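You operate a simulated robot arm through the tools that you are given. There is no shell and no other tool. Be economical: measure what you need, move in short steps, check, and stop when the job is done.

Carry out the task below with a simulated robot arm. There is one attempt and no reset: what you move stays moved.

JOB
Change the supply over from the blue plug to the red plug.
Fine: blue outlet switch off first; blue plug into its holder, blue outlet cap on; red outlet cap into the red dish; red outlet switch on last.

It is judged by the outcome, as a careful person would: the job done as asked, and still so three seconds after it is handed in. It fails if anything else is knocked over, pushed out of place, dropped, spilled or broken. Lids that push on must go on centred and level and be pressed home; caps that screw on are set level and turned clockwise until they are tight.

ROBOT AND FRAMES
A 6-joint arm with a two-finger parallel gripper, fixed in place. Base frame: the origin is at the foot of the arm, x ahead of it, y to its left, z up. Lengths are in m, angles in degrees, forces in N, time in s.
With the tool pointing down near the work surface it reaches from about 0.34 to 0.82 m from the base axis. Its first joint turns from -166.0 to 166.0 degrees. Payload 3.91 kg.
The tool frame sits at the grasp point between the pads (the TCP): z along the fingers, y along the line on which they close. The tips reach 0.03 m beyond it. Largest opening 0.11 m; finger width 0.02, thickness 0.01; the body of the gripper, 0.048 by 0.112 m, starts 0.055 m behind the TCP.
Orientation is told as [roll, pitch, yaw] about the base's x, y, z axes, in that order, counted from this pose: with the fingers straight down and closing along the base's y, the tool's x points along the base's -x, its y along +y and its z along -z.

CONTROLS
- The arm moves only by the tool send_rows. Its argument "increments" is a list that holds one entry, the list of rows, each a list of 6 numbers: the shift along the tool's x, y, z in units of 30 mm (1.0 is 30 mm), then the turn, a rotation vector about the tool's x, y, z in units of 4 degrees (1.0 is 4 degrees). In form: [[[dx, dy, dz, ax, ay, az], ...]]. A call has 1 to 8 rows; each row shifts and turns the commanded pose from where the row before left it, along the tool's axes as they then stand. "gripper" is the finger opening in m, from 0 to 0.11, set as the call begins (left out, the last holds). A call with a number of a shift or a turn outside -1 to 1 is refused whole. Each row takes 0.2 s and may step no farther than 0.05 m and 8.6 degrees from the row before; otherwise, or with a gripper value out of range, the whole call is refused. A pose out of reach is approached as far as the arm can. The call stops where the force on the tool passes 70 N (or 10 N more than at its start, if that is more) or the arm is blocked; 0.2 s more then pass. Each finger travels about 0.045 m/s and halts on what it meets, pressing with about 29 N; the grip force reading is that of the motor and also rises with nothing between the fingers. The clock runs only during rows and for 0.2 s after the last one: add rows that do not move to give the fingers time. The reply holds the time, the measured pose of the TCP, the force on the tool along the base axes, the opening and the grip force, in the units named above and with some noise, with the torque about the TCP (base axes, N m) and any sound that the robot's microphone picked up.
- Cameras (640 x 400 px; columns grow to the right, rows downward): "scene" is fixed at [0.0479, 0.6571, 1.3851]; the picture's right is [-0.71, -0.70, 0.00], its down [-0.38, 0.39, -0.84] and it looks along [0.59, -0.60, -0.54] (base axes); focal length 326 px, centre (320, 200). "wrist" rides on the gripper at [0.077, 0.007, -0.115] in the tool frame; the picture's right is [-0.09, 1.00, 0.00], its down [-0.80, -0.07, -0.59] and it looks along [-0.59, -0.05, 0.80] (tool axes); focal length 270 px, centre (320, 200). There is no depth. A picture from a camera that has moved, and an enlarged one, comes with that camera's place and axes in the base frame and with its lens. The place of the scene camera against the robot may be out by one fixed shift of up to 0.012 m in any direction.
- get_image(camera): a new picture of that camera. No time passes.
- slide_trunk(by): slides the trunk up (or, below 0, down) by that many m; the arm rides with it, the base frame stays. It gives what a move gives, with no picture.
- zoom(camera, box): a new picture of the part [left, top, right, bottom] of that camera's present view, enlarged. No time passes.
- job_done(): hands the job in; it is judged then, once.

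Go step by step. Nothing tells you positions but the pictures and the camera data: compare them with the known pose of the tool, close in by small moves and look again before you grip or let go. The budget is 120 turns and 76 pictures, counting those below and the enlarged ones. Unless the task says otherwise, let go and move clear before handing in, and close with one line.

The tools are called after "Call:" as name(argument=value, ...) on one line, values as JSON. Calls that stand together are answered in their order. send_rows: Moves the arm, as the interface text tells. Its arguments: {"type":"object","properties":{"increments":{"type":"array"},"gripper":{"type":"number"}},"required":["increments"]} The other tools are called the same way: slide_trunk (by) slides the trunk up or down; get_image (camera) takes a picture; zoom (camera, box) takes an enlarged picture of a part of a camera's view; job_done () hands the job in.

At the start:

```text
time_s: 0.0
position: [0.4607, -0.1647, 1.1589]
ee_rot: [0.1, 0.0, 0.1]
wrist_force: [0.2, -0.7, 0.0]
moment: [-0.01, -0.01, 0.02]
gripper_width: 0.1099
grasp_force: 0.0
trunk travel left (down, up): [-0.425, 0.185]
```

scene: 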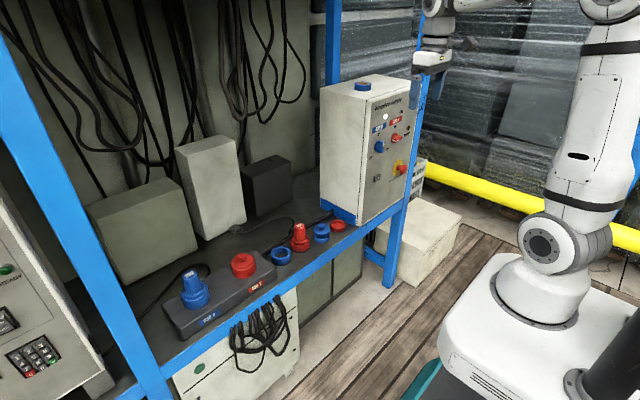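
wrist: 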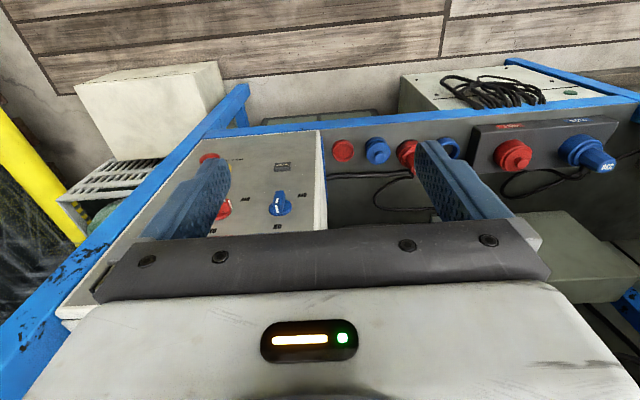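

I see a shelf with a socket block (blue plug in the blue outlet, red cap on the red outlet), a row of holders/dishes, and a panel with switches. I'll enlarge these first.

Call:
zoom(camera="scene", box=[150, 200, 360, 350])

Call:
zoom(camera="scene", box=[310, 70, 430, 220])

Call:
zoom(camera="wrist", box=[130, 100, 640, 260])

```text
2.67 times, centred on (255, 275) of scene
camera zoom: at [0.0479, 0.6571, 1.3851], right [-0.71, -0.7, 0.0], down [-0.38, 0.39, -0.84], along [0.59, -0.6, -0.54], focal length 870 px, centre (493, 0)
```

zoom: 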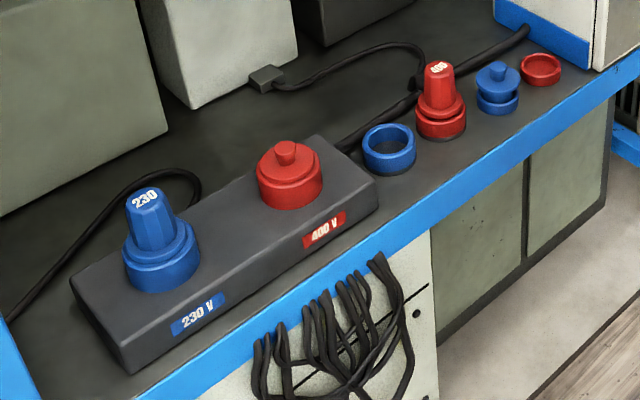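

```text
2.67 times, centred on (370, 145) of scene
camera zoom: at [0.0479, 0.6571, 1.3851], right [-0.71, -0.7, 0.0], down [-0.38, 0.39, -0.84], along [0.59, -0.6, -0.54], focal length 870 px, centre (187, 347)
```

zoom: 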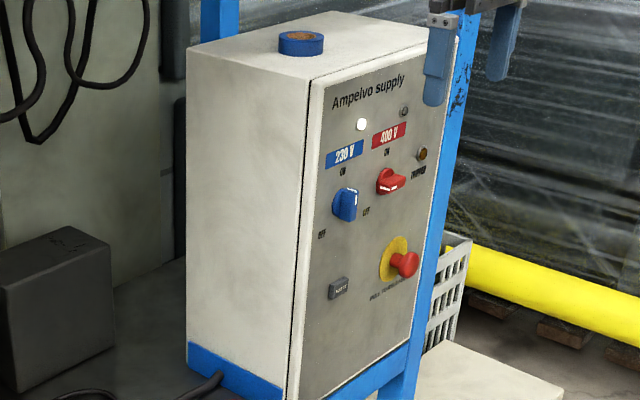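

```text
1.25 times, centred on (385, 180) of wrist
camera zoom: at [0.3844, -0.1573, 1.2739], right [0.09, 1.0, 0.0], down [0.8, -0.07, 0.59], along [0.59, -0.05, -0.8], focal length 339 px, centre (238, 225)
```

zoom: 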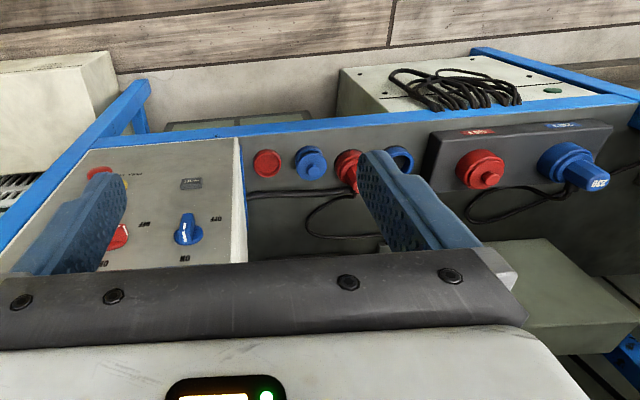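

The blue knob is at about (0.646, -0.247, 0.924) and the red one at (0.646, -0.357, 0.923), on a panel facing the robot. I'll tilt the tool to point forward at it.

Call:
send_rows(increments=[[[0, 0, 0, 0, -1, 0], [0, 0, 0, 0, -1, 0], [0, 0, 0, 0, -1, 0], [0, 0, 0, 0, -1, 0], [0, 0, 0, 0, -1, 0], [0, 0, 0, 0, -1, 0], [0, 0, 0, 0, -1, 0], [0, 0, 0, 0, -1, 0]]], gripper=0.06)

Call:
send_rows(increments=[[[0, 0, 0, 0, -1, 0], [0, 0, 0, 0, -1, 0], [0, 0, 0, 0, -1, 0], [0, 0, 0, 0, -1, 0], [0, 0, 0, 0, -1, 0], [0, 0, 0, 0, -1, 0], [0, 0, 0, 0, -1, 0], [0, 0, 0, 0, -1, 0]]])

Call:
send_rows(increments=[[[0, 0, 0, 0, -1, 0], [0, 0, 0, 0, -1, 0], [0, 0, 0, 0, -1, 0], [0, 0, 0, 0, -1, 0], [0, 0, 0, 0, -1, 0], [0, 0, 0, 0, -1, 0], [0, 0, 0, 0, -0.5, 0]]])

```text
time_s: 1.8
position: [0.4595, -0.1638, 1.1593]
ee_rot: [0.1, -32.1, 0.0]
wrist_force: [0.0, -0.6, 0.7]
moment: [0.01, 0.0, 0.04]
gripper_width: 0.0601
grasp_force: 0.1
trunk travel left (down, up): [-0.425, 0.185]
```

```text
time_s: 3.6
position: [0.4603, -0.1647, 1.1584]
ee_rot: [0.0, -64.0, -0.1]
wrist_force: [0.6, 0.6, -0.3]
moment: [0.0, -0.02, 0.0]
gripper_width: 0.0603
grasp_force: 0.0
trunk travel left (down, up): [-0.425, 0.185]
```

```text
time_s: 5.2
position: [0.4598, -0.1638, 1.1577]
ee_rot: [-172.6, -89.9, 172.6]
wrist_force: [-0.9, 0.5, 0.1]
moment: [0.03, 0.01, -0.01]
gripper_width: 0.0598
grasp_force: 0.1
trunk travel left (down, up): [-0.425, 0.185]
```

The tool now points forward. I'll slide the trunk down to knob height and move in y to line up with the blue knob.

Call:
slide_trunk(by=-0.235)

Call:
send_rows(increments=[[[0, -1, 0, 0, 0, 0], [0, -1, 0, 0, 0, 0], [0, -0.77, 0, 0, 0, 0], [0, 0, 0, 0, 0, 0]]])

Call:
get_image(camera="wrist")

Call:
get_image(camera="scene")

```text
time_s: 7.7
position: [0.46, -0.1643, 0.9239]
ee_rot: [-144.9, -90.0, 144.9]
wrist_force: [0.2, -0.1, 0.1]
moment: [0.02, -0.05, 0.0]
gripper_width: 0.0596
grasp_force: 0.0
trunk travel left (down, up): [-0.19, 0.42]
```

```text
time_s: 8.7
position: [0.4613, -0.2484, 0.9261]
ee_rot: [-100.9, -90.0, 100.8]
wrist_force: [0.2, 0.4, 0.6]
moment: [0.0, 0.05, 0.01]
gripper_width: 0.0599
grasp_force: 0.1
trunk travel left (down, up): [-0.19, 0.42]
```

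```text
70 pictures are left
camera wrist: at [0.3466, -0.2415, 0.8484], right [0.0, 1.0, 0.09], down [-0.59, -0.07, 0.8], along [0.8, -0.05, 0.59], focal length 270 px, centre (320, 200)
```

wrist: 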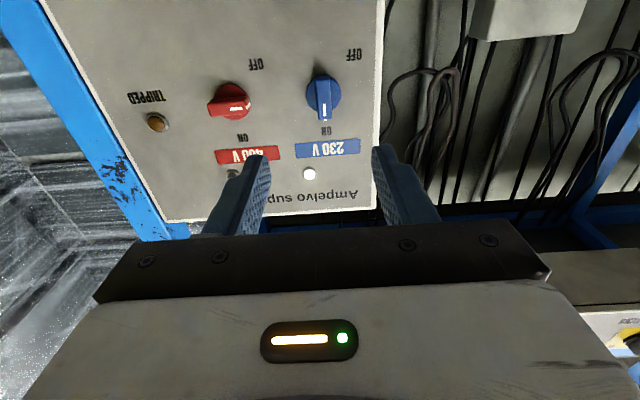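

```text
69 pictures are left
```

scene: 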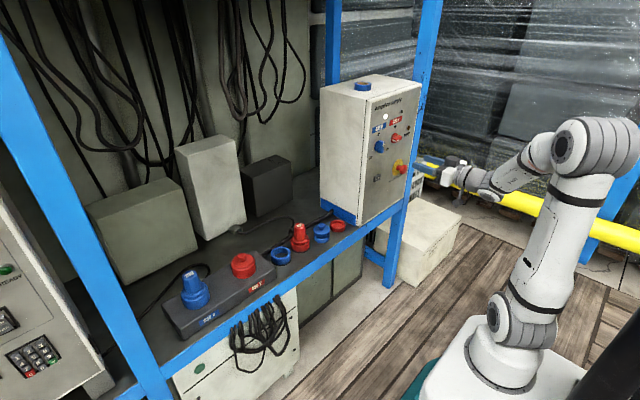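

Call:
zoom(camera="wrist", box=[120, 20, 390, 190])

```text
2.35 times, centred on (255, 105) of wrist
camera zoom: at [0.3466, -0.2415, 0.8484], right [0.0, 1.0, 0.09], down [-0.59, -0.07, 0.8], along [0.8, -0.05, 0.59], focal length 636 px, centre (473, 424)
```

zoom: 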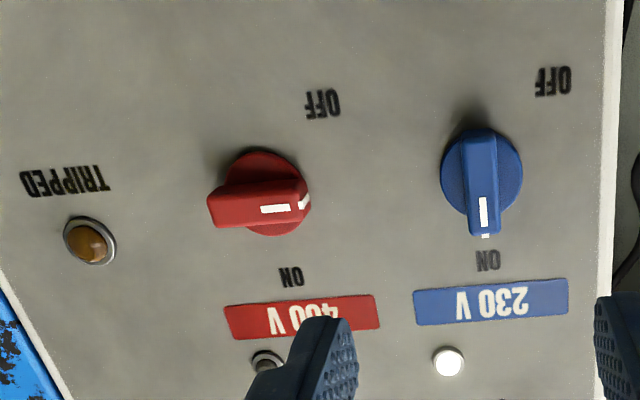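

Blue points up at ON. I'll approach it, correcting to y≈-0.2445, z≈0.932, and look again nearer.

Call:
send_rows(increments=[[[-0.2, 0.13, 1, 0, 0, 0], [0, 0, 1, 0, 0, 0], [0, 0, 1, 0, 0, 0], [0, 0, 0.6, 0, 0, 0], [0, 0, 0, 0, 0, 0]]], gripper=0.05)

Call:
get_image(camera="wrist")

```text
time_s: 9.9
position: [0.5679, -0.2432, 0.9295]
ee_rot: [-33.0, -90.0, 33.0]
wrist_force: [0.6, 0.3, 0.0]
moment: [0.0, 0.0, 0.0]
gripper_width: 0.0501
grasp_force: 0.0
trunk travel left (down, up): [-0.19, 0.42]
```

```text
67 pictures are left
camera wrist: at [0.4547, -0.2362, 0.8528], right [0.0, 1.0, 0.09], down [-0.59, -0.07, 0.8], along [0.8, -0.05, 0.59], focal length 270 px, centre (320, 200)
```

wrist: 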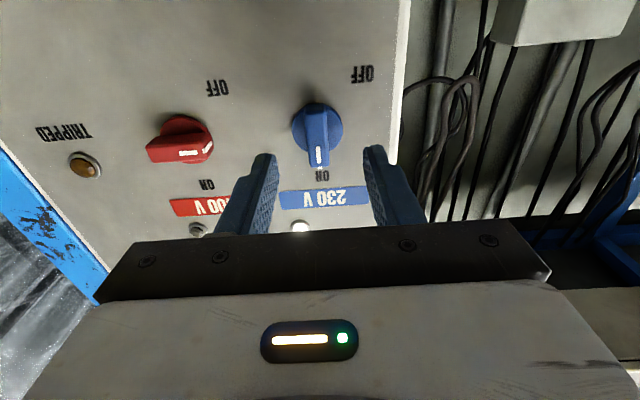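

Knob axis refined to about (0.645, -0.2445, 0.930). I'll advance so that the fingertips straddle the bar.

Call:
send_rows(increments=[[[0, -0.04, 0.5, 0, 0, 0], [0, 0, 0.5, 0, 0, 0], [0, 0, 0.5, 0, 0, 0], [0, 0, 0, 0, 0, 0]]])

Call:
get_image(camera="wrist")

Call:
zoom(camera="scene", box=[350, 90, 450, 190])

```text
time_s: 10.9
position: [0.6125, -0.2453, 0.9305]
ee_rot: [4.0, -89.9, -3.9]
wrist_force: [0.0, 0.4, -0.1]
moment: [-0.03, 0.01, 0.02]
gripper_width: 0.0501
grasp_force: 0.0
trunk travel left (down, up): [-0.19, 0.42]
```

```text
66 pictures are left
camera wrist: at [0.4992, -0.2384, 0.8534], right [0.0, 1.0, 0.09], down [-0.59, -0.07, 0.8], along [0.8, -0.05, 0.59], focal length 270 px, centre (320, 200)
```

wrist: 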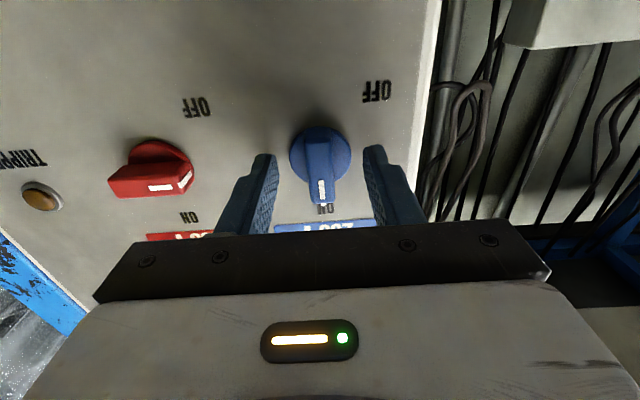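

```text
4.00 times, centred on (400, 140) of scene
camera zoom: at [0.0479, 0.6571, 1.3851], right [-0.71, -0.7, 0.0], down [-0.38, 0.39, -0.84], along [0.59, -0.6, -0.54], focal length 1305 px, centre (0, 440)
```

zoom: 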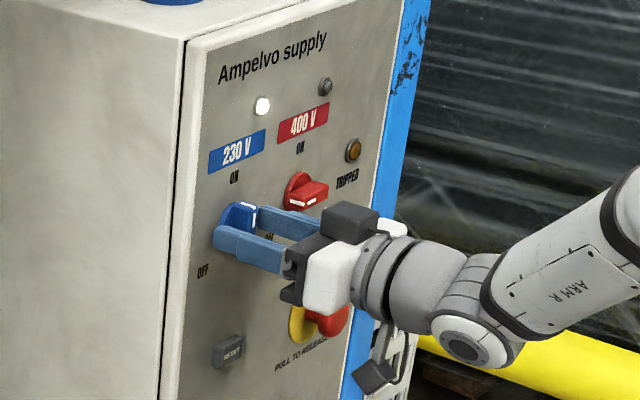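

Call:
send_rows(increments=[[[0, 0, 0.2, 0, 0, 0], [0, 0, 0, 0, 0, 0]]])

Call:
send_rows(increments=[[[0, 0, 0, 0, 0, 0], [0, 0, 0, 0, 0, 0], [0, 0, 0, 0, 0, 0], [0, 0, 0, 0, 0, 0]]], gripper=0.0)

Call:
get_image(camera="wrist")

```text
time_s: 11.5
position: [0.6189, -0.2442, 0.9295]
ee_rot: [35.5, -90.0, -35.6]
wrist_force: [-0.2, 0.2, -0.2]
moment: [0.01, 0.0, 0.02]
gripper_width: 0.0501
grasp_force: 0.0
trunk travel left (down, up): [-0.19, 0.42]
```

```text
time_s: 12.5
position: [0.619, -0.2448, 0.9305]
ee_rot: [-38.5, -90.0, 38.6]
wrist_force: [1.0, 1.0, -0.4]
moment: [-0.03, -0.01, 0.06]
gripper_width: 0.0374
grasp_force: 44.6
trunk travel left (down, up): [-0.19, 0.42]
```

```text
64 pictures are left
camera wrist: at [0.5052, -0.2382, 0.8533], right [0.0, 1.0, 0.09], down [-0.59, -0.07, 0.8], along [0.8, -0.05, 0.59], focal length 270 px, centre (320, 200)
```

wrist: 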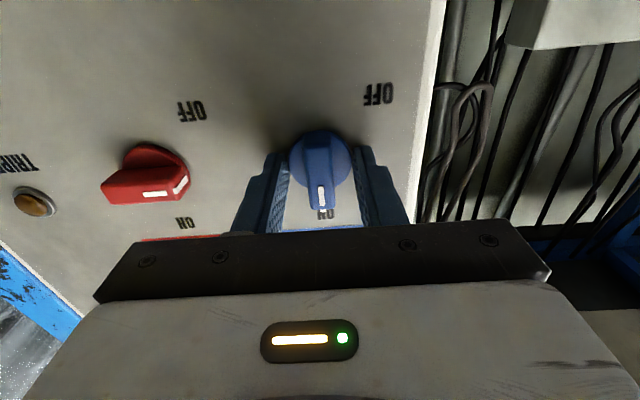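

The fingers closed on the round base (37 mm). I'll open, back off 9 mm and regrip on the bar itself.

Call:
send_rows(increments=[[[0, 0, 0, 0, 0, 0], [0, 0, 0, 0, 0, 0], [0, 0, -0.3, 0, 0, 0], [0, 0, 0, 0, 0, 0]]], gripper=0.05)

Call:
send_rows(increments=[[[0, 0, 0, 0, 0, 0], [0, 0, 0, 0, 0, 0], [0, 0, 0, 0, 0, 0], [0, 0, 0, 0, 0, 0], [0, 0, 0, 0, 0, 0]]], gripper=0.0)

Call:
get_image(camera="wrist")

```text
time_s: 13.5
position: [0.6084, -0.2453, 0.9304]
ee_rot: [-140.6, -90.0, 140.6]
wrist_force: [0.4, -0.4, -0.7]
moment: [-0.02, 0.02, 0.03]
gripper_width: 0.0502
grasp_force: 0.1
trunk travel left (down, up): [-0.19, 0.42]
```

```text
time_s: 14.7
position: [0.6112, -0.2449, 0.9297]
ee_rot: [80.8, -89.9, -80.8]
wrist_force: [0.8, -2.6, 0.5]
moment: [-0.01, 0.19, -0.08]
gripper_width: 0.0151
grasp_force: 44.6
trunk travel left (down, up): [-0.19, 0.42]
```

```text
63 pictures are left
camera wrist: at [0.4959, -0.2381, 0.8531], right [0.0, 1.0, 0.09], down [-0.59, -0.07, 0.8], along [0.8, -0.05, 0.59], focal length 270 px, centre (320, 200)
```

wrist: 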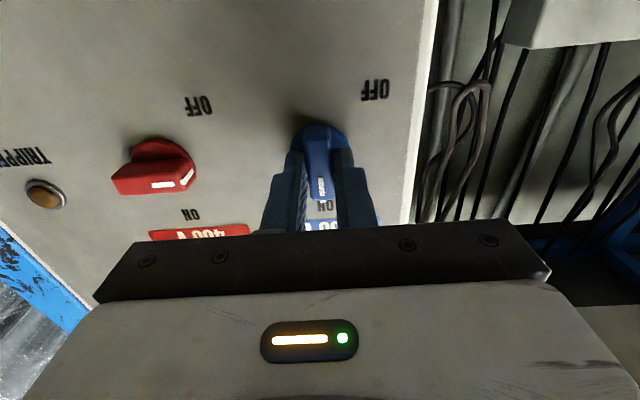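

Bar gripped (15 mm). I'll turn the pointer from up towards +y (OFF) in steps, watching the torque and sound.

Call:
send_rows(increments=[[[0, 0, 0, 0, 0, -1], [0, 0, 0, 0, 0, -1], [0, 0, 0, 0, 0, -1], [0, 0, 0, 0, 0, -1], [0, 0, 0, 0, 0, -1], [0, 0, 0, 0, 0, -1], [0, 0, 0, 0, 0, -1], [0, 0, 0, 0, 0, -1]]])

Call:
send_rows(increments=[[[0, 0, 0, 0, 0, -1], [0, 0, 0, 0, 0, -1], [0, 0, 0, 0, 0, -1], [0, 0, 0, 0, 0, -1], [0, 0, 0, 0, 0, -1], [0, 0, 0, 0, 0, -1], [0, 0, 0, 0, 0, -1], [0, 0, 0, 0, 0, -1]]])

Call:
get_image(camera="wrist")

```text
time_s: 16.4
position: [0.6113, -0.2453, 0.9317]
ee_rot: [-86.0, -60.7, 87.9]
wrist_force: [6.5, 12.2, -10.0]
moment: [0.03, -1.24, 0.35]
gripper_width: 0.0155
grasp_force: 45.3
out of reach, approached as far as the arm can: row 7, 8
trunk travel left (down, up): [-0.19, 0.42]
stopped in row 8: the force on the tool passed its limit at 88 N (the readings are from after the stop); the commanded pose is now the measured one
```

```text
time_s: 16.8
position: [0.6117, -0.2469, 0.9327]
ee_rot: [-83.2, -57.6, 86.8]
wrist_force: [10.1, 14.2, -10.2]
moment: [0.07, -1.12, 0.41]
gripper_width: 0.0159
grasp_force: 45.0
out of reach, approached as far as the arm can: row 1, 2
trunk travel left (down, up): [-0.19, 0.42]
stopped in row 2: the force on the tool passed its limit at 86 N (the readings are from after the stop); the commanded pose is now the measured one
```

```text
62 pictures are left
camera wrist: at [0.4944, -0.2862, 0.8713], right [-0.07, 0.89, -0.46], down [-0.56, 0.34, 0.75], along [0.82, 0.31, 0.48], focal length 270 px, centre (320, 200)
```

wrist: 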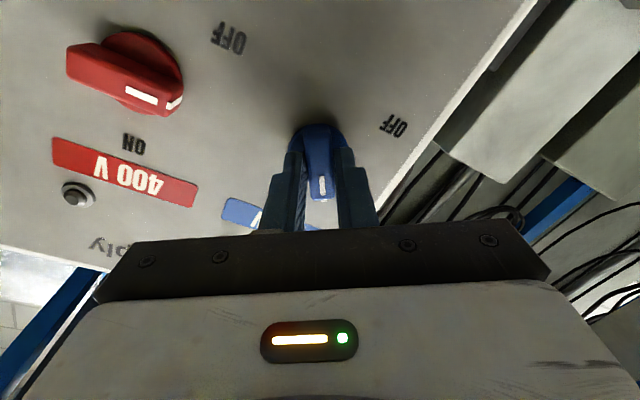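

The last joint ran out of travel at about 32° of turn. I'll release, back off, and roll the tool the other way so that the knob can be gripped from the opposite half turn.

Call:
send_rows(increments=[[[0, 0, 0, 0, 0, 0], [0, 0, 0, 0, 0, 0], [0, 0, -0.3, 0, 0, 0], [0, 0, -1, 0, 0, 0], [0, 0, -1, 0, 0, 0], [0, 0, 0, 0, 0, 1], [0, 0, 0, 0, 0, 1], [0, 0, 0, 0, 0, 1]]], gripper=0.05)

Call:
zoom(camera="scene", box=[350, 90, 450, 190])

```text
time_s: 18.6
position: [0.5398, -0.2518, 0.9396]
ee_rot: [-80.2, -69.7, 83.0]
wrist_force: [0.8, 0.0, -0.3]
moment: [-0.01, -0.01, 0.04]
gripper_width: 0.0501
grasp_force: 0.1
trunk travel left (down, up): [-0.19, 0.42]
```

```text
4.00 times, centred on (400, 140) of scene
camera zoom: at [0.0479, 0.6571, 1.3851], right [-0.71, -0.7, 0.0], down [-0.38, 0.39, -0.84], along [0.59, -0.6, -0.54], focal length 1305 px, centre (0, 440)
```

zoom: 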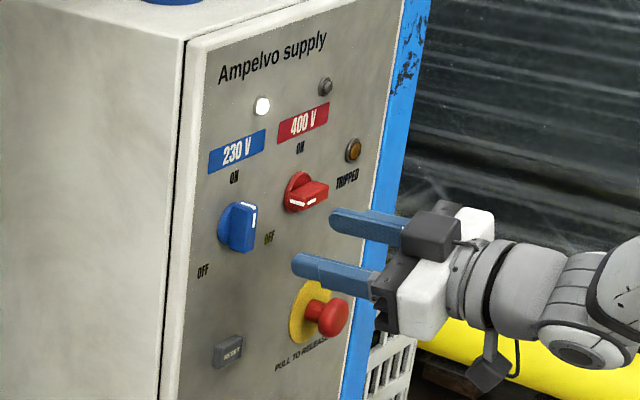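

The knob sprang back to ON (lamp still lit). I'll roll the tool the other way, clear of the panel.

Call:
send_rows(increments=[[[0, 0, 0, 0, 0, 1], [0, 0, 0, 0, 0, 1], [0, 0, 0, 0, 0, 1], [0, 0, 0, 0, 0, 1], [0, 0, 0, 0, 0, 1], [0, 0, 0, 0, 0, 1], [0, 0, 0, 0, 0, 1], [0, 0, 0, 0, 0, 1]]])

Call:
send_rows(increments=[[[0, 0, 0, 0, 0, 1], [0, 0, 0, 0, 0, 1], [0, 0, 0, 0, 0, 1], [0, 0, 0, 0, 0, 1], [0, 0, 0, 0, 0, 1], [0, 0, 0, 0, 0, 1], [0, 0, 0, 0, 0, 1], [0, 0, 0, 0, 0, 1]]])

Call:
send_rows(increments=[[[0, 0, 0, 0, 0, 1], [0, 0, 0, 0, 0, 1], [0, 0, 0, 0, 0, 1], [0, 0, 0, 0, 0, 1], [0, 0, 0, 0, 0, 1], [0, 0, 0, 0, 0, 1], [0, 0, 0, 0, 0, 1], [0, 0, 0, 0, 0, 1]]])

Call:
send_rows(increments=[[[0, 0, 0, 0, 0, 1], [0, 0, 0, 0, 0, 1], [0, 0, 0, 0, 0, 1], [0, 0, 0, 0, 0, 1], [0, 0, 0, 0, 0, 1], [0, 0, 0, 0, 0, 1], [0, 0, 0, 0, 0, 1], [0, 0, 0, 0, 0, 1]]])

Call:
get_image(camera="wrist")

```text
time_s: 20.4
position: [0.5389, -0.2521, 0.9363]
ee_rot: [73.5, -77.6, -71.7]
wrist_force: [-0.1, -0.8, -0.8]
moment: [-0.03, 0.01, -0.03]
gripper_width: 0.05
grasp_force: 0.1
trunk travel left (down, up): [-0.19, 0.42]
```

```text
time_s: 22.2
position: [0.54, -0.2516, 0.938]
ee_rot: [85.0, -46.1, -84.0]
wrist_force: [0.3, 0.7, 0.6]
moment: [0.0, 0.02, -0.02]
gripper_width: 0.0502
grasp_force: 0.0
trunk travel left (down, up): [-0.19, 0.42]
```

```text
time_s: 24.0
position: [0.5392, -0.2516, 0.9388]
ee_rot: [86.4, -14.2, -86.8]
wrist_force: [-0.2, 0.5, -0.3]
moment: [0.0, -0.01, -0.01]
gripper_width: 0.05
grasp_force: 0.0
trunk travel left (down, up): [-0.19, 0.42]
```

```text
time_s: 25.8
position: [0.5389, -0.2519, 0.9377]
ee_rot: [86.5, 17.8, -88.8]
wrist_force: [0.5, 0.9, 0.1]
moment: [0.01, 0.0, -0.01]
gripper_width: 0.0502
grasp_force: 0.1
trunk travel left (down, up): [-0.19, 0.42]
```

```text
60 pictures are left
camera wrist: at [0.425, -0.1846, 0.9751], right [0.07, -0.39, 0.92], down [-0.58, -0.76, -0.28], along [0.81, -0.52, -0.28], focal length 270 px, centre (320, 200)
```

wrist: 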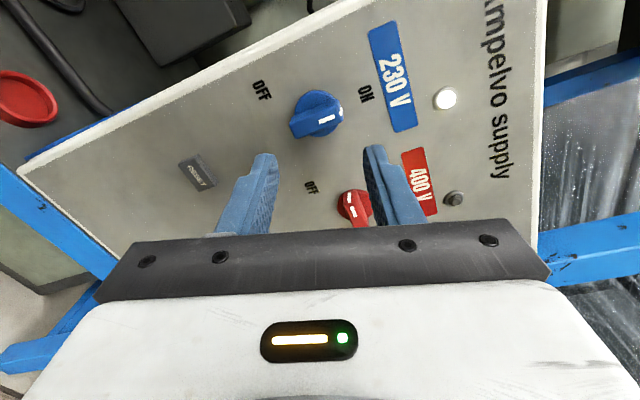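

Call:
send_rows(increments=[[[0, 0, 0, 0, 0, 1], [0, 0, 0, 0, 0, 1], [0, 0, 0, 0, 0, 1], [0, 0, 0, 0, 0, 1], [0, 0, 0, 0, 0, 1], [0, 0, 0, 0, 0, 1], [0, 0, 0, 0, 0, 1], [0, 0, 0, 0, 0, 1]]])

Call:
send_rows(increments=[[[0, 0, 0, 0, 0, 1], [0, 0, 0, 0, 0, 1], [0, 0, 0, 0, 0, 1], [0, 0, 0, 0, 0, 1], [0, 0, 0, 0, 0, 1], [0, 0, 0, 0, 0, 1], [0, 0, 0, 0, 0, 1], [0, 0, 0, 0, 0, 1]]])

Call:
get_image(camera="wrist")

```text
time_s: 27.6
position: [0.5401, -0.2518, 0.9386]
ee_rot: [84.7, 49.7, -91.8]
wrist_force: [0.0, -0.1, 1.0]
moment: [-0.02, -0.02, 0.01]
gripper_width: 0.05
grasp_force: 0.0
trunk travel left (down, up): [-0.19, 0.42]
```

```text
time_s: 29.4
position: [0.5396, -0.2515, 0.9378]
ee_rot: [67.0, 81.0, -110.4]
wrist_force: [0.3, 0.0, 0.3]
moment: [0.0, 0.0, 0.02]
gripper_width: 0.0503
grasp_force: 0.1
trunk travel left (down, up): [-0.19, 0.42]
```

```text
59 pictures are left
camera wrist: at [0.4303, -0.2512, 1.0227], right [0.04, -1.0, 0.05], down [-0.64, -0.07, -0.77], along [0.77, 0.0, -0.64], focal length 270 px, centre (320, 200)
```

wrist: 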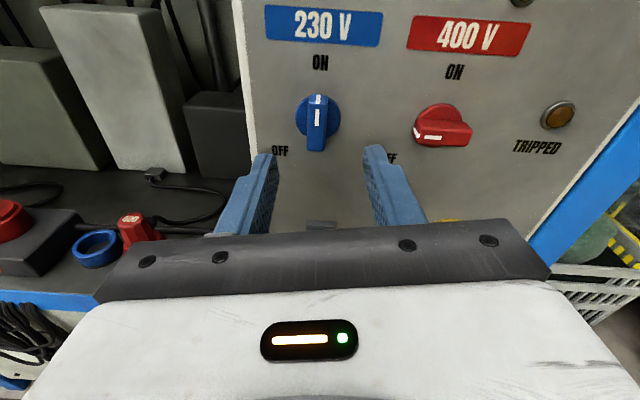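

The view is upright now, and OFF is at lower left, with the red knob showing roughly 110–120° from ON. I'll remove the small tilt, centre on the blue knob and look.

Call:
send_rows(increments=[[[0, 0, 0, -0.35, 0.37, 1], [0, 0, 0, -0.35, 0.37, 1], [-0.26, -0.23, 0, 0, 0, 0], [0, 0, 0, 0, 0, 0]]])

Call:
get_image(camera="wrist")

```text
time_s: 30.4
position: [0.5394, -0.2458, 0.9292]
ee_rot: [40.9, 89.6, -139.1]
wrist_force: [0.2, -0.4, -0.4]
moment: [-0.01, 0.03, 0.04]
gripper_width: 0.05
grasp_force: 0.1
trunk travel left (down, up): [-0.19, 0.42]
```

```text
58 pictures are left
camera wrist: at [0.4265, -0.2507, 1.0079], right [-0.01, -1.0, -0.08], down [-0.6, 0.07, -0.8], along [0.8, 0.05, -0.6], focal length 270 px, centre (320, 200)
```

wrist: 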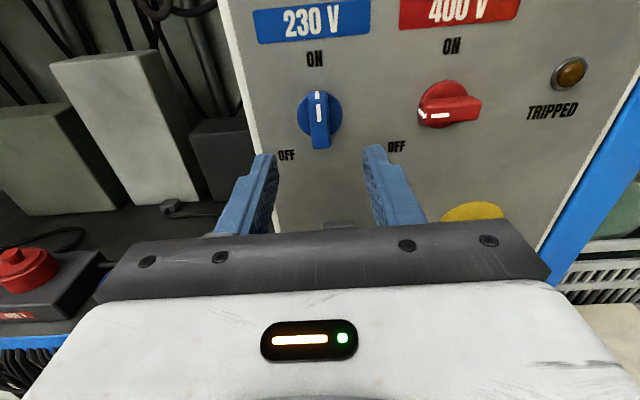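

Call:
send_rows(increments=[[[0, 0, 0.8, 0, 0, 0], [0, 0, 0.8, 0, 0, 0], [0, 0, 0.78, 0, 0, 0], [0, 0, 0, 0, 0, 0]]])

Call:
send_rows(increments=[[[0, 0, 0, 0, 0, 0], [0, 0, 0, 0, 0, 0], [0, 0, 0, 0, 0, 0], [0, 0, 0, 0, 0, 0], [0, 0, 0, 0, 0, 0]]], gripper=0.0)

Call:
send_rows(increments=[[[0, 0, 0, 0, 0, -1], [0, 0, 0, 0, 0, -1], [0, 0, 0, 0, 0, -1], [0, 0, 0, 0, 0, -1], [0, 0, 0, 0, 0, -1], [0, 0, 0, 0, 0, -1], [0, 0, 0, 0, 0, -1], [0, 0, 0, 0, 0, -1]]])

Call:
get_image(camera="wrist")

```text
time_s: 31.4
position: [0.6113, -0.2441, 0.93]
ee_rot: [44.1, 89.7, -136.3]
wrist_force: [-0.6, -0.4, -0.3]
moment: [0.03, -0.02, 0.01]
gripper_width: 0.0502
grasp_force: 0.1
trunk travel left (down, up): [-0.19, 0.42]
```

```text
time_s: 32.6
position: [0.6097, -0.2441, 0.9316]
ee_rot: [45.8, 89.6, -134.5]
wrist_force: [-0.1, 0.6, 0.0]
moment: [0.02, 0.01, 0.26]
gripper_width: 0.0145
grasp_force: 45.0
trunk travel left (down, up): [-0.19, 0.42]
```

```text
time_s: 34.4
position: [0.6106, -0.2455, 0.9304]
ee_rot: [89.5, 57.7, -90.7]
wrist_force: [-9.1, 0.8, -2.9]
moment: [0.0, -0.83, 0.66]
gripper_width: 0.0146
grasp_force: 44.8
trunk travel left (down, up): [-0.19, 0.42]
```

```text
57 pictures are left
camera wrist: at [0.497, -0.2088, 0.9997], right [0.0, -0.89, 0.46], down [-0.6, -0.37, -0.71], along [0.8, -0.28, -0.53], focal length 270 px, centre (320, 200)
```

wrist: 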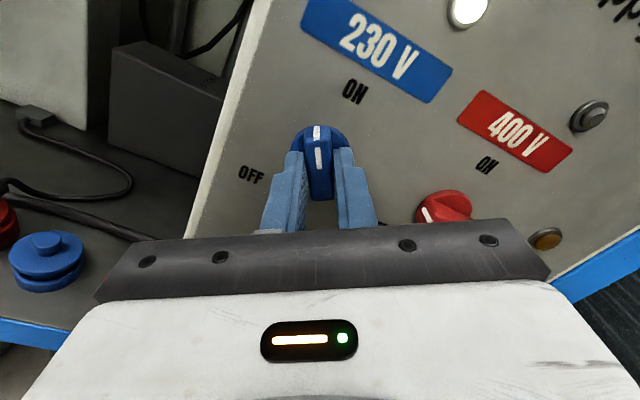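

The knob is turning cleanly with the hand. I'll carry on towards OFF.

Call:
send_rows(increments=[[[0, 0, 0, 0, 0, -1], [0, 0, 0, 0, 0, -1], [0, 0, 0, 0, 0, -1], [0, 0, 0, 0, 0, -1], [0, 0, 0, 0, 0, -1], [0, 0, 0, 0, 0, -1], [0, 0, 0, 0, 0, -1], [0, 0, 0, 0, 0, -1]]])

Call:
send_rows(increments=[[[0, 0, 0, 0, 0, -1], [0, 0, 0, 0, 0, -1], [0, 0, 0, 0, 0, -1], [0, 0, 0, 0, 0, -1], [0, 0, 0, 0, 0, -1], [0, 0, 0, 0, 0, -1], [0, 0, 0, 0, 0, 0]]])

Call:
get_image(camera="wrist")

```text
time_s: 36.2
position: [0.6104, -0.2454, 0.9301]
ee_rot: [89.7, 25.7, -90.4]
wrist_force: [-13.1, 2.7, -4.8]
moment: [-0.02, 0.39, -0.89]
gripper_width: 0.0148
grasp_force: 45.2
trunk travel left (down, up): [-0.19, 0.42]
```

```text
time_s: 37.8
position: [0.6107, -0.2451, 0.9303]
ee_rot: [89.7, 1.6, -90.3]
wrist_force: [-13.9, 3.5, -9.6]
moment: [0.02, -0.07, -0.69]
gripper_width: 0.0146
grasp_force: 45.0
trunk travel left (down, up): [-0.19, 0.42]
```

```text
56 pictures are left
camera wrist: at [0.497, -0.1674, 0.94], right [0.0, -0.12, 0.99], down [-0.6, -0.8, -0.09], along [0.8, -0.59, -0.07], focal length 270 px, centre (320, 200)
```

wrist: 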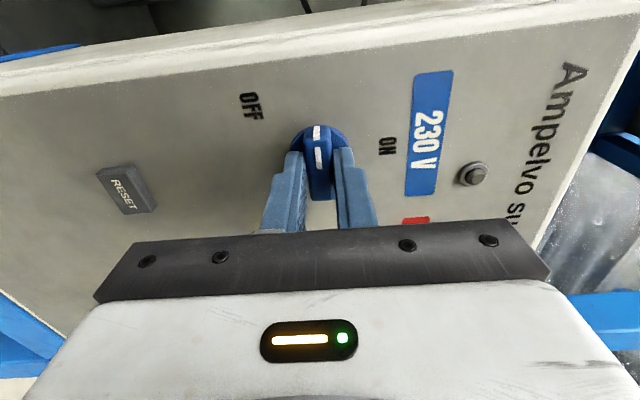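

The 230 V lamp is out after 88° of turn and no torque remains. I'll release and look whether the knob stays, as the red one does.

Call:
send_rows(increments=[[[0, 0, 0, 0, 0, -0.5], [0, 0, 0, 0, 0, 0]]])

Call:
send_rows(increments=[[[0, 0, 0, 0, 0, 0], [0, 0, 0, 0, 0, 0], [0, 0, 0, 0, 0, 0], [0, 0, -1, 0, 0, 0], [0, 0, -1, 0, 0, 0], [0, 0, -1, 0, 0, 0], [0, 0, -1, 0, 0, 0]]], gripper=0.06)

Call:
get_image(camera="wrist")

```text
time_s: 38.4
position: [0.6101, -0.2451, 0.929]
ee_rot: [89.8, -0.2, -90.3]
wrist_force: [-13.5, 3.5, -11.5]
moment: [0.23, -0.04, -0.72]
gripper_width: 0.0149
grasp_force: 45.2
trunk travel left (down, up): [-0.19, 0.42]
```

```text
time_s: 40.0
position: [0.4896, -0.2447, 0.9316]
ee_rot: [89.6, -0.4, -90.3]
wrist_force: [-0.1, 0.1, -0.2]
moment: [0.03, 0.02, -0.01]
gripper_width: 0.0601
grasp_force: 0.0
trunk travel left (down, up): [-0.19, 0.42]
```

```text
55 pictures are left
camera wrist: at [0.3757, -0.1671, 0.9388], right [0.01, -0.08, 1.0], down [-0.6, -0.8, -0.06], along [0.8, -0.6, -0.05], focal length 270 px, centre (320, 200)
```

wrist: 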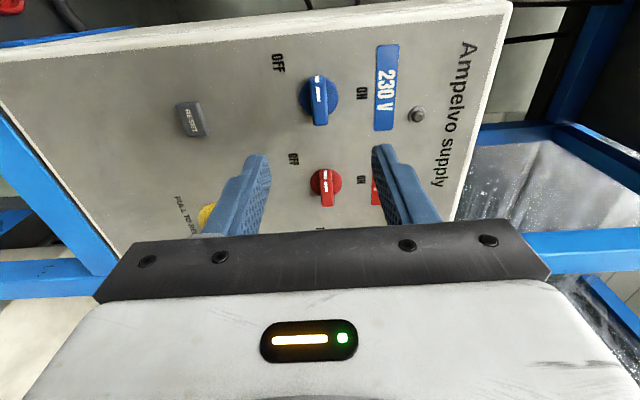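

Both knobs now sit in the same OFF position and the lamp is out. Next is the blue plug, so I'll turn the tool to point down, with the fingers closing along x.

Call:
send_rows(increments=[[[0, 0, -0.5, 1, 0, 0], [0, 0, -0.5, 1, 0, 0], [0, 0, 0, 1, 0, 0], [0, 0, 0, 1, 0, 0], [0, 0, 0, 1, 0, 0], [0, 0, 0, 1, 0, 0], [0, 0, 0, 1, 0, 0], [0, 0, 0, 1, 0, 0]]])

Call:
send_rows(increments=[[[0, 0, 0, 1, 0, 0], [0, 0, 0, 1, 0, 0], [0, 0, 0, 1, 0, 0], [0, 0, 0, 1, 0, 0], [0, 0, 0, 1, 0, 0], [0, 0, 0, 1, 0, 0], [0, 0, 0, 1, 0, 0], [0, 0, 0, 1, 0, 0]]])

Call:
send_rows(increments=[[[0, 0, 0, 1, 0, 0], [0, 0, 0, 1, 0, 0], [0, 0, 0, 1, 0, 0], [0, 0, 0, 1, 0, 0], [0, 0, 0, 1, 0, 0], [0, 0, 0, 1, 0, 0], [0, 0, 0, 0.5, 0, 0], [0, 0, 0, 0, 0, 0]]])

Call:
get_image(camera="wrist")

```text
time_s: 41.8
position: [0.4611, -0.2445, 0.932]
ee_rot: [57.7, -0.3, -90.3]
wrist_force: [0.4, -0.4, 0.9]
moment: [0.0, 0.01, 0.0]
gripper_width: 0.0603
grasp_force: 0.1
trunk travel left (down, up): [-0.19, 0.42]
```

```text
time_s: 43.6
position: [0.4606, -0.2449, 0.9313]
ee_rot: [25.5, -0.3, -90.2]
wrist_force: [-0.1, 0.0, 0.4]
moment: [-0.02, 0.0, -0.04]
gripper_width: 0.0599
grasp_force: 0.0
trunk travel left (down, up): [-0.19, 0.42]
```

```text
time_s: 45.4
position: [0.4617, -0.245, 0.9308]
ee_rot: [-0.4, -0.4, -90.2]
wrist_force: [0.2, 0.5, -0.4]
moment: [0.01, -0.01, 0.01]
gripper_width: 0.0602
grasp_force: 0.0
trunk travel left (down, up): [-0.19, 0.42]
```

```text
54 pictures are left
camera wrist: at [0.4694, -0.1671, 1.0459], right [1.0, -0.09, -0.01], down [-0.07, -0.8, 0.6], along [-0.06, -0.6, -0.8], focal length 270 px, centre (320, 200)
```

wrist: 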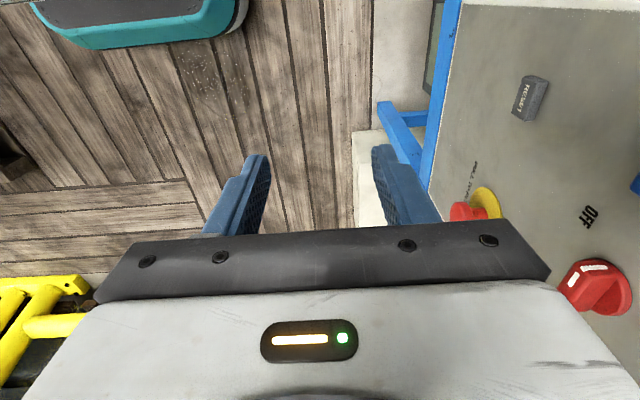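

Tool points down with fingers closing along x. I'll travel high towards the outlets, stopping to look around above the blue holder.

Call:
send_rows(increments=[[[1, 0, 0, 0, 0, 0], [1, 0, 0, 0, 0, 0], [1, 0, 0, 0, 0, 0], [1, 0, 0, 0, 0, 0], [1, 0, 0, 0, 0, 0], [1, 0, 0, 0, 0, 0], [1, 0.5, 0, 0, 0, 0], [1, 0.5, 0, 0, 0, 0]]])

Call:
send_rows(increments=[[[1, 0.5, 0, 0, 0, 0], [1, 1, 0, 0, 0, 0], [1, 1, 0, 0, 0, 0], [1, 1, 0, 0, 0, 0], [1, 1, 0, 0, 0, 0], [1, 1, 0, 0, 0, 0], [1, 1, 0, 0, 0, 0], [1, 0, 0, 0, 0, 0]]])

Call:
send_rows(increments=[[[1, 0, 0, 0, 0, 0], [1, 0, 0, 0, 0, 0], [1, 0, 0, 0, 0, 0], [1, 0, 0, 0, 0, 0], [1, 0, 0, 0, 0, 0], [1, 0, 0, 0, 0, 0], [0, 0, 0, 0, 0, 0]]])

Call:
get_image(camera="wrist")

Call:
get_image(camera="scene")

```text
time_s: 47.2
position: [0.49, -0.0048, 0.9304]
ee_rot: [-0.3, -0.2, -90.3]
wrist_force: [-0.2, -0.3, 0.0]
moment: [0.02, 0.01, -0.01]
gripper_width: 0.06
grasp_force: 0.0
trunk travel left (down, up): [-0.19, 0.42]
```

```text
time_s: 49.0
position: [0.6881, 0.2344, 0.9273]
ee_rot: [-0.4, -0.3, -90.2]
wrist_force: [0.0, 0.2, -0.5]
moment: [0.03, 0.04, 0.01]
gripper_width: 0.0599
grasp_force: 0.1
trunk travel left (down, up): [-0.19, 0.42]
```

```text
time_s: 50.6
position: [0.6427, 0.3789, 0.8953]
ee_rot: [-0.3, -0.2, -90.2]
wrist_force: [0.3, -0.8, 0.2]
moment: [0.01, -0.01, -0.02]
gripper_width: 0.0602
grasp_force: 0.1
out of reach, approached as far as the arm can: row 1, 2, 3, 4, 5, 6
trunk travel left (down, up): [-0.19, 0.42]
```

```text
53 pictures are left
camera wrist: at [0.651, 0.4573, 1.0092], right [1.0, -0.09, 0.0], down [-0.07, -0.8, 0.6], along [-0.06, -0.6, -0.8], focal length 270 px, centre (320, 200)
```

wrist: 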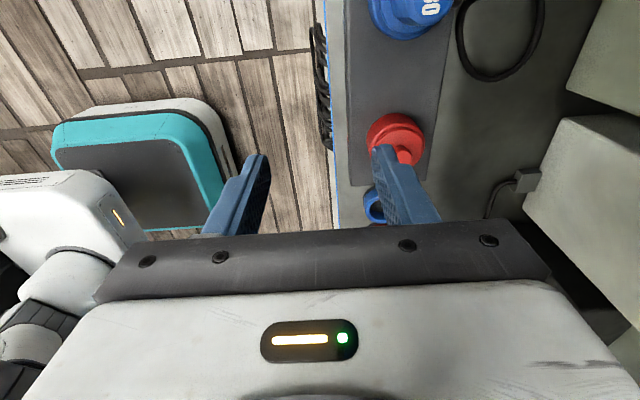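

```text
52 pictures are left
```

scene: 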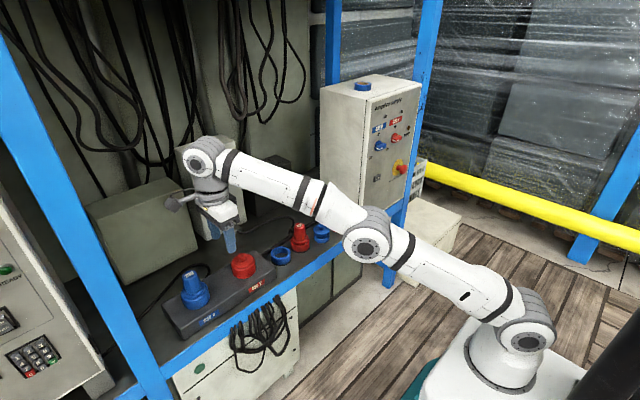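

The arm is at its reach limit with the trunk low; the blue plug (≈(0.73, 0.447)) is about 0.86 m out. I'll raise the trunk to shoulder-level geometry and descend.

Call:
send_rows(increments=[[[-1, -0.5, 0, 0, 0, 0], [0, 0, 0, 0, 0, 0]]])

Call:
slide_trunk(by=0.17)

Call:
send_rows(increments=[[[0, 0, 1, 0, 0, 1], [0, 0, 1, 0, 0, 1], [0, 0, 1, 0, 0, 1], [0, 0, 1, 0, 0, 1], [0, 0, 1, 0, 0, 1], [0, 0, 1, 0, 0, 1], [0, 0, 0, 0, 0, 1], [0, 0, 0, 0, 0, 1]]])

```text
time_s: 51.2
position: [0.6265, 0.3503, 0.8945]
ee_rot: [-0.2, -0.3, -90.2]
wrist_force: [0.6, 0.1, 0.9]
moment: [0.0, -0.03, 0.02]
gripper_width: 0.0601
grasp_force: 0.0
trunk travel left (down, up): [-0.19, 0.42]
```

```text
time_s: 53.1
position: [0.6263, 0.3485, 1.0621]
ee_rot: [-0.3, -0.3, -90.2]
wrist_force: [0.6, -0.1, 0.2]
moment: [-0.01, -0.01, 0.01]
gripper_width: 0.0599
grasp_force: 0.0
trunk travel left (down, up): [-0.36, 0.25]
```

```text
time_s: 55.0
position: [0.6265, 0.3485, 0.8847]
ee_rot: [-0.1, -0.4, -122.3]
wrist_force: [-0.4, 0.7, -0.7]
moment: [0.0, 0.01, -0.01]
gripper_width: 0.0596
grasp_force: 0.1
trunk travel left (down, up): [-0.36, 0.25]
```

Call:
send_rows(increments=[[[0, 0, 0, 0, 0, 1], [0, 0, 0, 0, 0, 1], [0, 0, 0, 0, 0, 1], [0, 0, 0, 0, 0, 1], [0, 0, 0, 0, 0, 1], [0, 0, 0, 0, 0, 1], [0, -1, 0.5, 0, 0, 0.6], [0, 0, 0.5, 0, 0, 0]]])

Call:
send_rows(increments=[[[1, 0, 0, 0, 0, 0], [1, 0, 0, 0, 0, 0], [1, 0, 0, 0, 0, 0], [0.3, 0, 0, 0, 0, 0], [0, 0, 0, 0, 0, 0]]])

Call:
get_image(camera="wrist")

Call:
zoom(camera="scene", box=[130, 170, 330, 350])

```text
time_s: 56.8
position: [0.6316, 0.3289, 0.852]
ee_rot: [-1.0, -0.3, -143.3]
wrist_force: [-0.8, -0.5, -0.3]
moment: [0.0, 0.02, 0.03]
gripper_width: 0.0603
grasp_force: 0.1
out of reach, approached as far as the arm can: row 5, 6, 7, 8
trunk travel left (down, up): [-0.36, 0.25]
```

```text
time_s: 58.0
position: [0.7191, 0.3668, 0.849]
ee_rot: [-0.6, -0.4, -143.5]
wrist_force: [-0.5, 0.2, 0.2]
moment: [-0.01, 0.03, 0.02]
gripper_width: 0.0598
grasp_force: 0.1
out of reach, approached as far as the arm can: row 1, 2, 3
trunk travel left (down, up): [-0.36, 0.25]
```

```text
51 pictures are left
camera wrist: at [0.7873, 0.4076, 0.9635], right [0.52, -0.85, -0.01], down [-0.68, -0.42, 0.6], along [-0.52, -0.31, -0.8], focal length 270 px, centre (320, 200)
```

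wrist: 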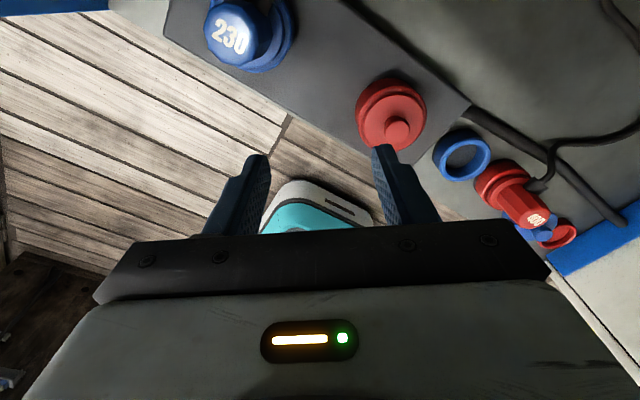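

```text
2.22 times, centred on (230, 260) of scene
camera zoom: at [0.0479, 0.6571, 1.3851], right [-0.71, -0.7, 0.0], down [-0.38, 0.39, -0.84], along [0.59, -0.6, -0.54], focal length 725 px, centre (520, 67)
```

zoom: 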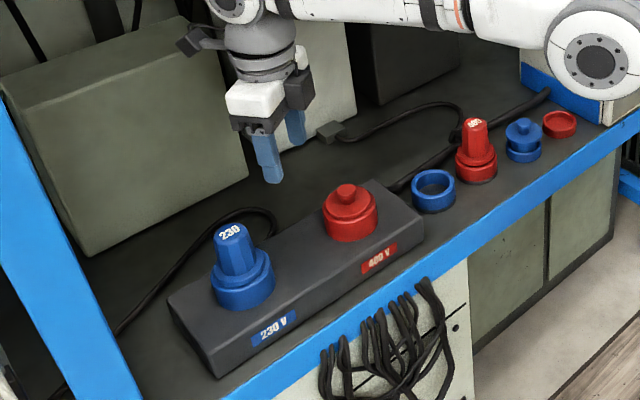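

The joint is near its limit at yaw -143°, which is close enough to radial. The plug top is at about (0.735, 0.451, 0.747). I'll tilt the tool 12° outward for reach and move above the plug.

Call:
send_rows(increments=[[[0, 0, 0, 0, 1, 0], [0, 0, 0, 0, 1, 0], [0, 0, 0, 0, 1, 0], [0.64, -0.65, 0.2, 0, 0, 0], [0.64, -0.65, 0.2, 0, 0, 0], [0.63, -0.63, 0.2, 0, 0, 0], [0, 0, 0, 0, 0, 0]]], gripper=0.075)

Call:
get_image(camera="wrist")

```text
time_s: 59.5
position: [0.7473, 0.4086, 0.8426]
ee_rot: [-0.8, 11.8, -142.7]
wrist_force: [-0.3, 0.0, 0.4]
moment: [0.01, 0.04, 0.0]
gripper_width: 0.0749
grasp_force: 0.1
out of reach, approached as far as the arm can: row 4, 5, 6
trunk travel left (down, up): [-0.36, 0.25]
```

```text
49 pictures are left
camera wrist: at [0.7938, 0.4339, 0.9704], right [0.54, -0.84, -0.03], down [-0.76, -0.5, 0.42], along [-0.37, -0.2, -0.91], focal length 270 px, centre (320, 200)
```

wrist: 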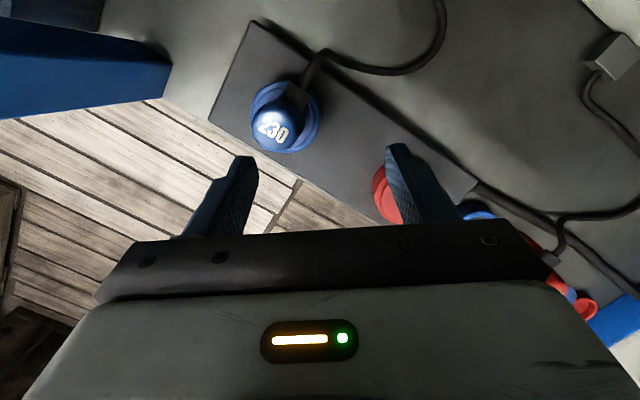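

The wrist joint is at its limit here, so I'll swing it half a turn to put the camera on the robot side (plenty of clockwise travel then).

Call:
send_rows(increments=[[[-1, 0, 0, 0, -1, -1], [-1, 0, 0, 0, -1, -1], [0, 0, 0, 0, -1, -1], [0, 0, 0, 0, 0, -1], [0, 0, 0, 0, 0, -1], [0, 0, 0, 0, 0, -1], [0, 0, 0, 0, 0, -1], [0, 0, 0, 0, 0, -1]]])

Call:
send_rows(increments=[[[0, 0, 0, 0, 0, -1], [0, 0, 0, 0, 0, -1], [0, 0, 0, 0, 0, -1], [0, 0, 0, 0, 0, -1], [0, 0, 0, 0, 0, -1], [0, 0, 0, 0, 0, -1], [0, 0, 0, 0, 0, -1], [0, 0, 0, 0, 0, -1]]])

Call:
send_rows(increments=[[[0, 0, 0, 0, 0, -1], [0, 0, 0, 0, 0, -1], [0, 0, 0, 0, 0, -1], [0, 0, 0, 0, 0, -1], [0, 0, 0, 0, 0, -1], [0, 0, 0, 0, 0, -1], [0, 0, 0, 0, 0, -1], [0, 0, 0, 0, 0, -1]]])

Call:
send_rows(increments=[[[0, 0, 0, 0, 0, -1], [0, 0, 0, 0, 0, -1], [0, 0, 0, 0, 0, -1], [0, 0, 0, 0, 0, -1], [0, 0, 0, 0, 0, -1], [0, 0, 0, 0, 0, -1], [0, 0, 0, 0, 0, -1], [0, 0, 0, 0, 0, -1]]])

Call:
send_rows(increments=[[[0, 0, 0, 0, 0, -1], [0, 0, 0, 0, 0, -1], [0, 0, 0, 0, 0, -1], [0, 0, 0, 0, 0, -1], [0, 0, 0, 0, 0, -1], [0, 0, 0, 0, 0, -1], [0, 0, 0, 0, 0, -1], [0, 0, 0, 0, 0, -1]]])

Call:
send_rows(increments=[[[0, 0, 0, 0, 0, -1], [0, 0, 0, 0, 0, -1], [0, 0, 0, 0, 0, -1], [0, 0, 0, 0, 0, 0]]])

Call:
get_image(camera="wrist")

```text
time_s: 61.4
position: [0.7001, 0.3728, 0.8311]
ee_rot: [0.6, -0.7, -112.2]
wrist_force: [0.8, 0.2, -0.1]
moment: [0.02, 0.0, -0.01]
gripper_width: 0.0751
grasp_force: 0.2
trunk travel left (down, up): [-0.36, 0.25]
```

```text
time_s: 63.1
position: [0.6994, 0.3733, 0.8312]
ee_rot: [0.2, -1.1, -80.1]
wrist_force: [-0.5, 0.4, 0.3]
moment: [-0.01, -0.02, -0.01]
gripper_width: 0.0753
grasp_force: 0.2
trunk travel left (down, up): [-0.36, 0.25]
```

```text
time_s: 65.0
position: [0.6997, 0.3723, 0.8311]
ee_rot: [-0.4, -0.9, -48.1]
wrist_force: [0.2, -0.1, 0.4]
moment: [-0.01, 0.0, -0.02]
gripper_width: 0.0747
grasp_force: 0.1
trunk travel left (down, up): [-0.36, 0.25]
```

```text
time_s: 66.8
position: [0.7007, 0.3709, 0.8322]
ee_rot: [-0.9, -0.7, -16.2]
wrist_force: [0.5, -0.5, -0.1]
moment: [0.0, 0.0, 0.02]
gripper_width: 0.075
grasp_force: 0.1
trunk travel left (down, up): [-0.36, 0.25]
```

```text
time_s: 68.5
position: [0.7001, 0.3725, 0.8316]
ee_rot: [-1.0, 0.0, 15.8]
wrist_force: [-0.1, 0.2, -0.4]
moment: [0.01, 0.02, 0.02]
gripper_width: 0.075
grasp_force: 0.0
trunk travel left (down, up): [-0.36, 0.25]
```

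```text
time_s: 69.5
position: [0.7004, 0.3733, 0.831]
ee_rot: [-0.9, 0.2, 27.8]
wrist_force: [0.6, -0.4, 0.0]
moment: [0.0, 0.01, -0.01]
gripper_width: 0.0752
grasp_force: 0.1
trunk travel left (down, up): [-0.36, 0.25]
```

```text
48 pictures are left
camera wrist: at [0.6293, 0.3452, 0.9462], right [-0.39, 0.92, -0.02], down [0.74, 0.32, 0.59], along [0.55, 0.22, -0.8], focal length 270 px, centre (320, 200)
```

wrist: 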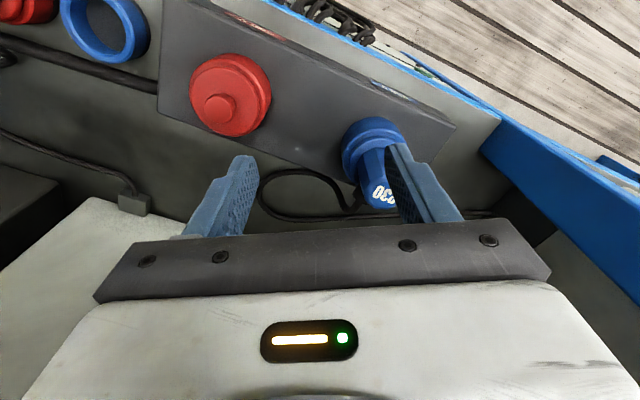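

Call:
send_rows(increments=[[[0, 0, 0, 0, -1, 0], [0, 0, 0, 0, -1, 0], [0, 0, 0, 0, -0.5, 0], [-0.73, 0.6, 0.13, 0, 0, 0], [-0.73, 0.6, 0.13, 0, 0, 0], [-0.73, 0.56, 0.13, 0, 0, 0], [0, 0, 0, 0, 0, 0]]])

Call:
get_image(camera="wrist")

Call:
zoom(camera="scene", box=[130, 170, 330, 350])

```text
time_s: 71.2
position: [0.7253, 0.4458, 0.8279]
ee_rot: [-1.0, -9.7, 27.9]
wrist_force: [-0.3, 1.0, -0.3]
moment: [0.01, 0.02, -0.01]
gripper_width: 0.075
grasp_force: 0.1
out of reach, approached as far as the arm can: row 6
trunk travel left (down, up): [-0.36, 0.25]
```

```text
47 pictures are left
camera wrist: at [0.6385, 0.4088, 0.9283], right [-0.39, 0.92, 0.0], down [0.64, 0.27, 0.72], along [0.67, 0.28, -0.69], focal length 270 px, centre (320, 200)
```

wrist: 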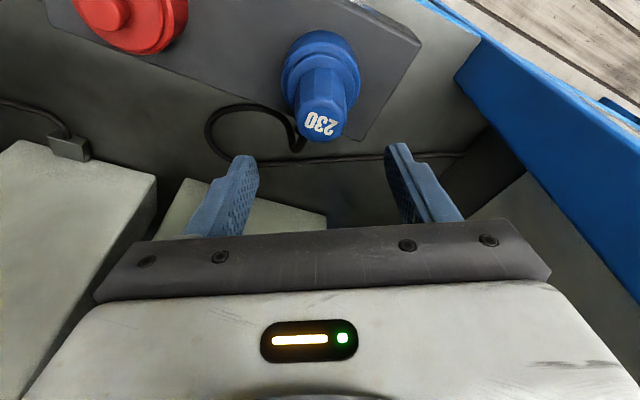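

```text
2.22 times, centred on (230, 260) of scene
camera zoom: at [0.0479, 0.6571, 1.3851], right [-0.71, -0.7, 0.0], down [-0.38, 0.39, -0.84], along [0.59, -0.6, -0.54], focal length 725 px, centre (520, 67)
```

zoom: 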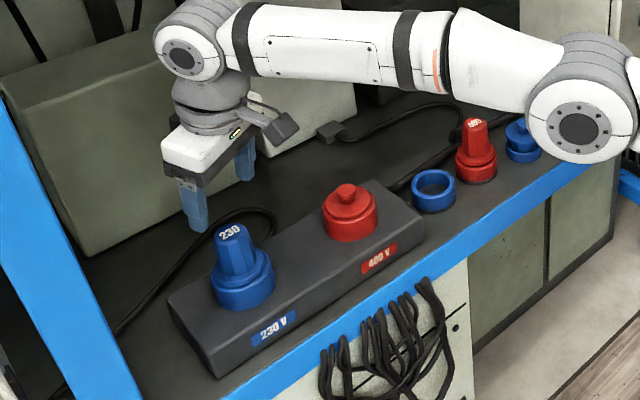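

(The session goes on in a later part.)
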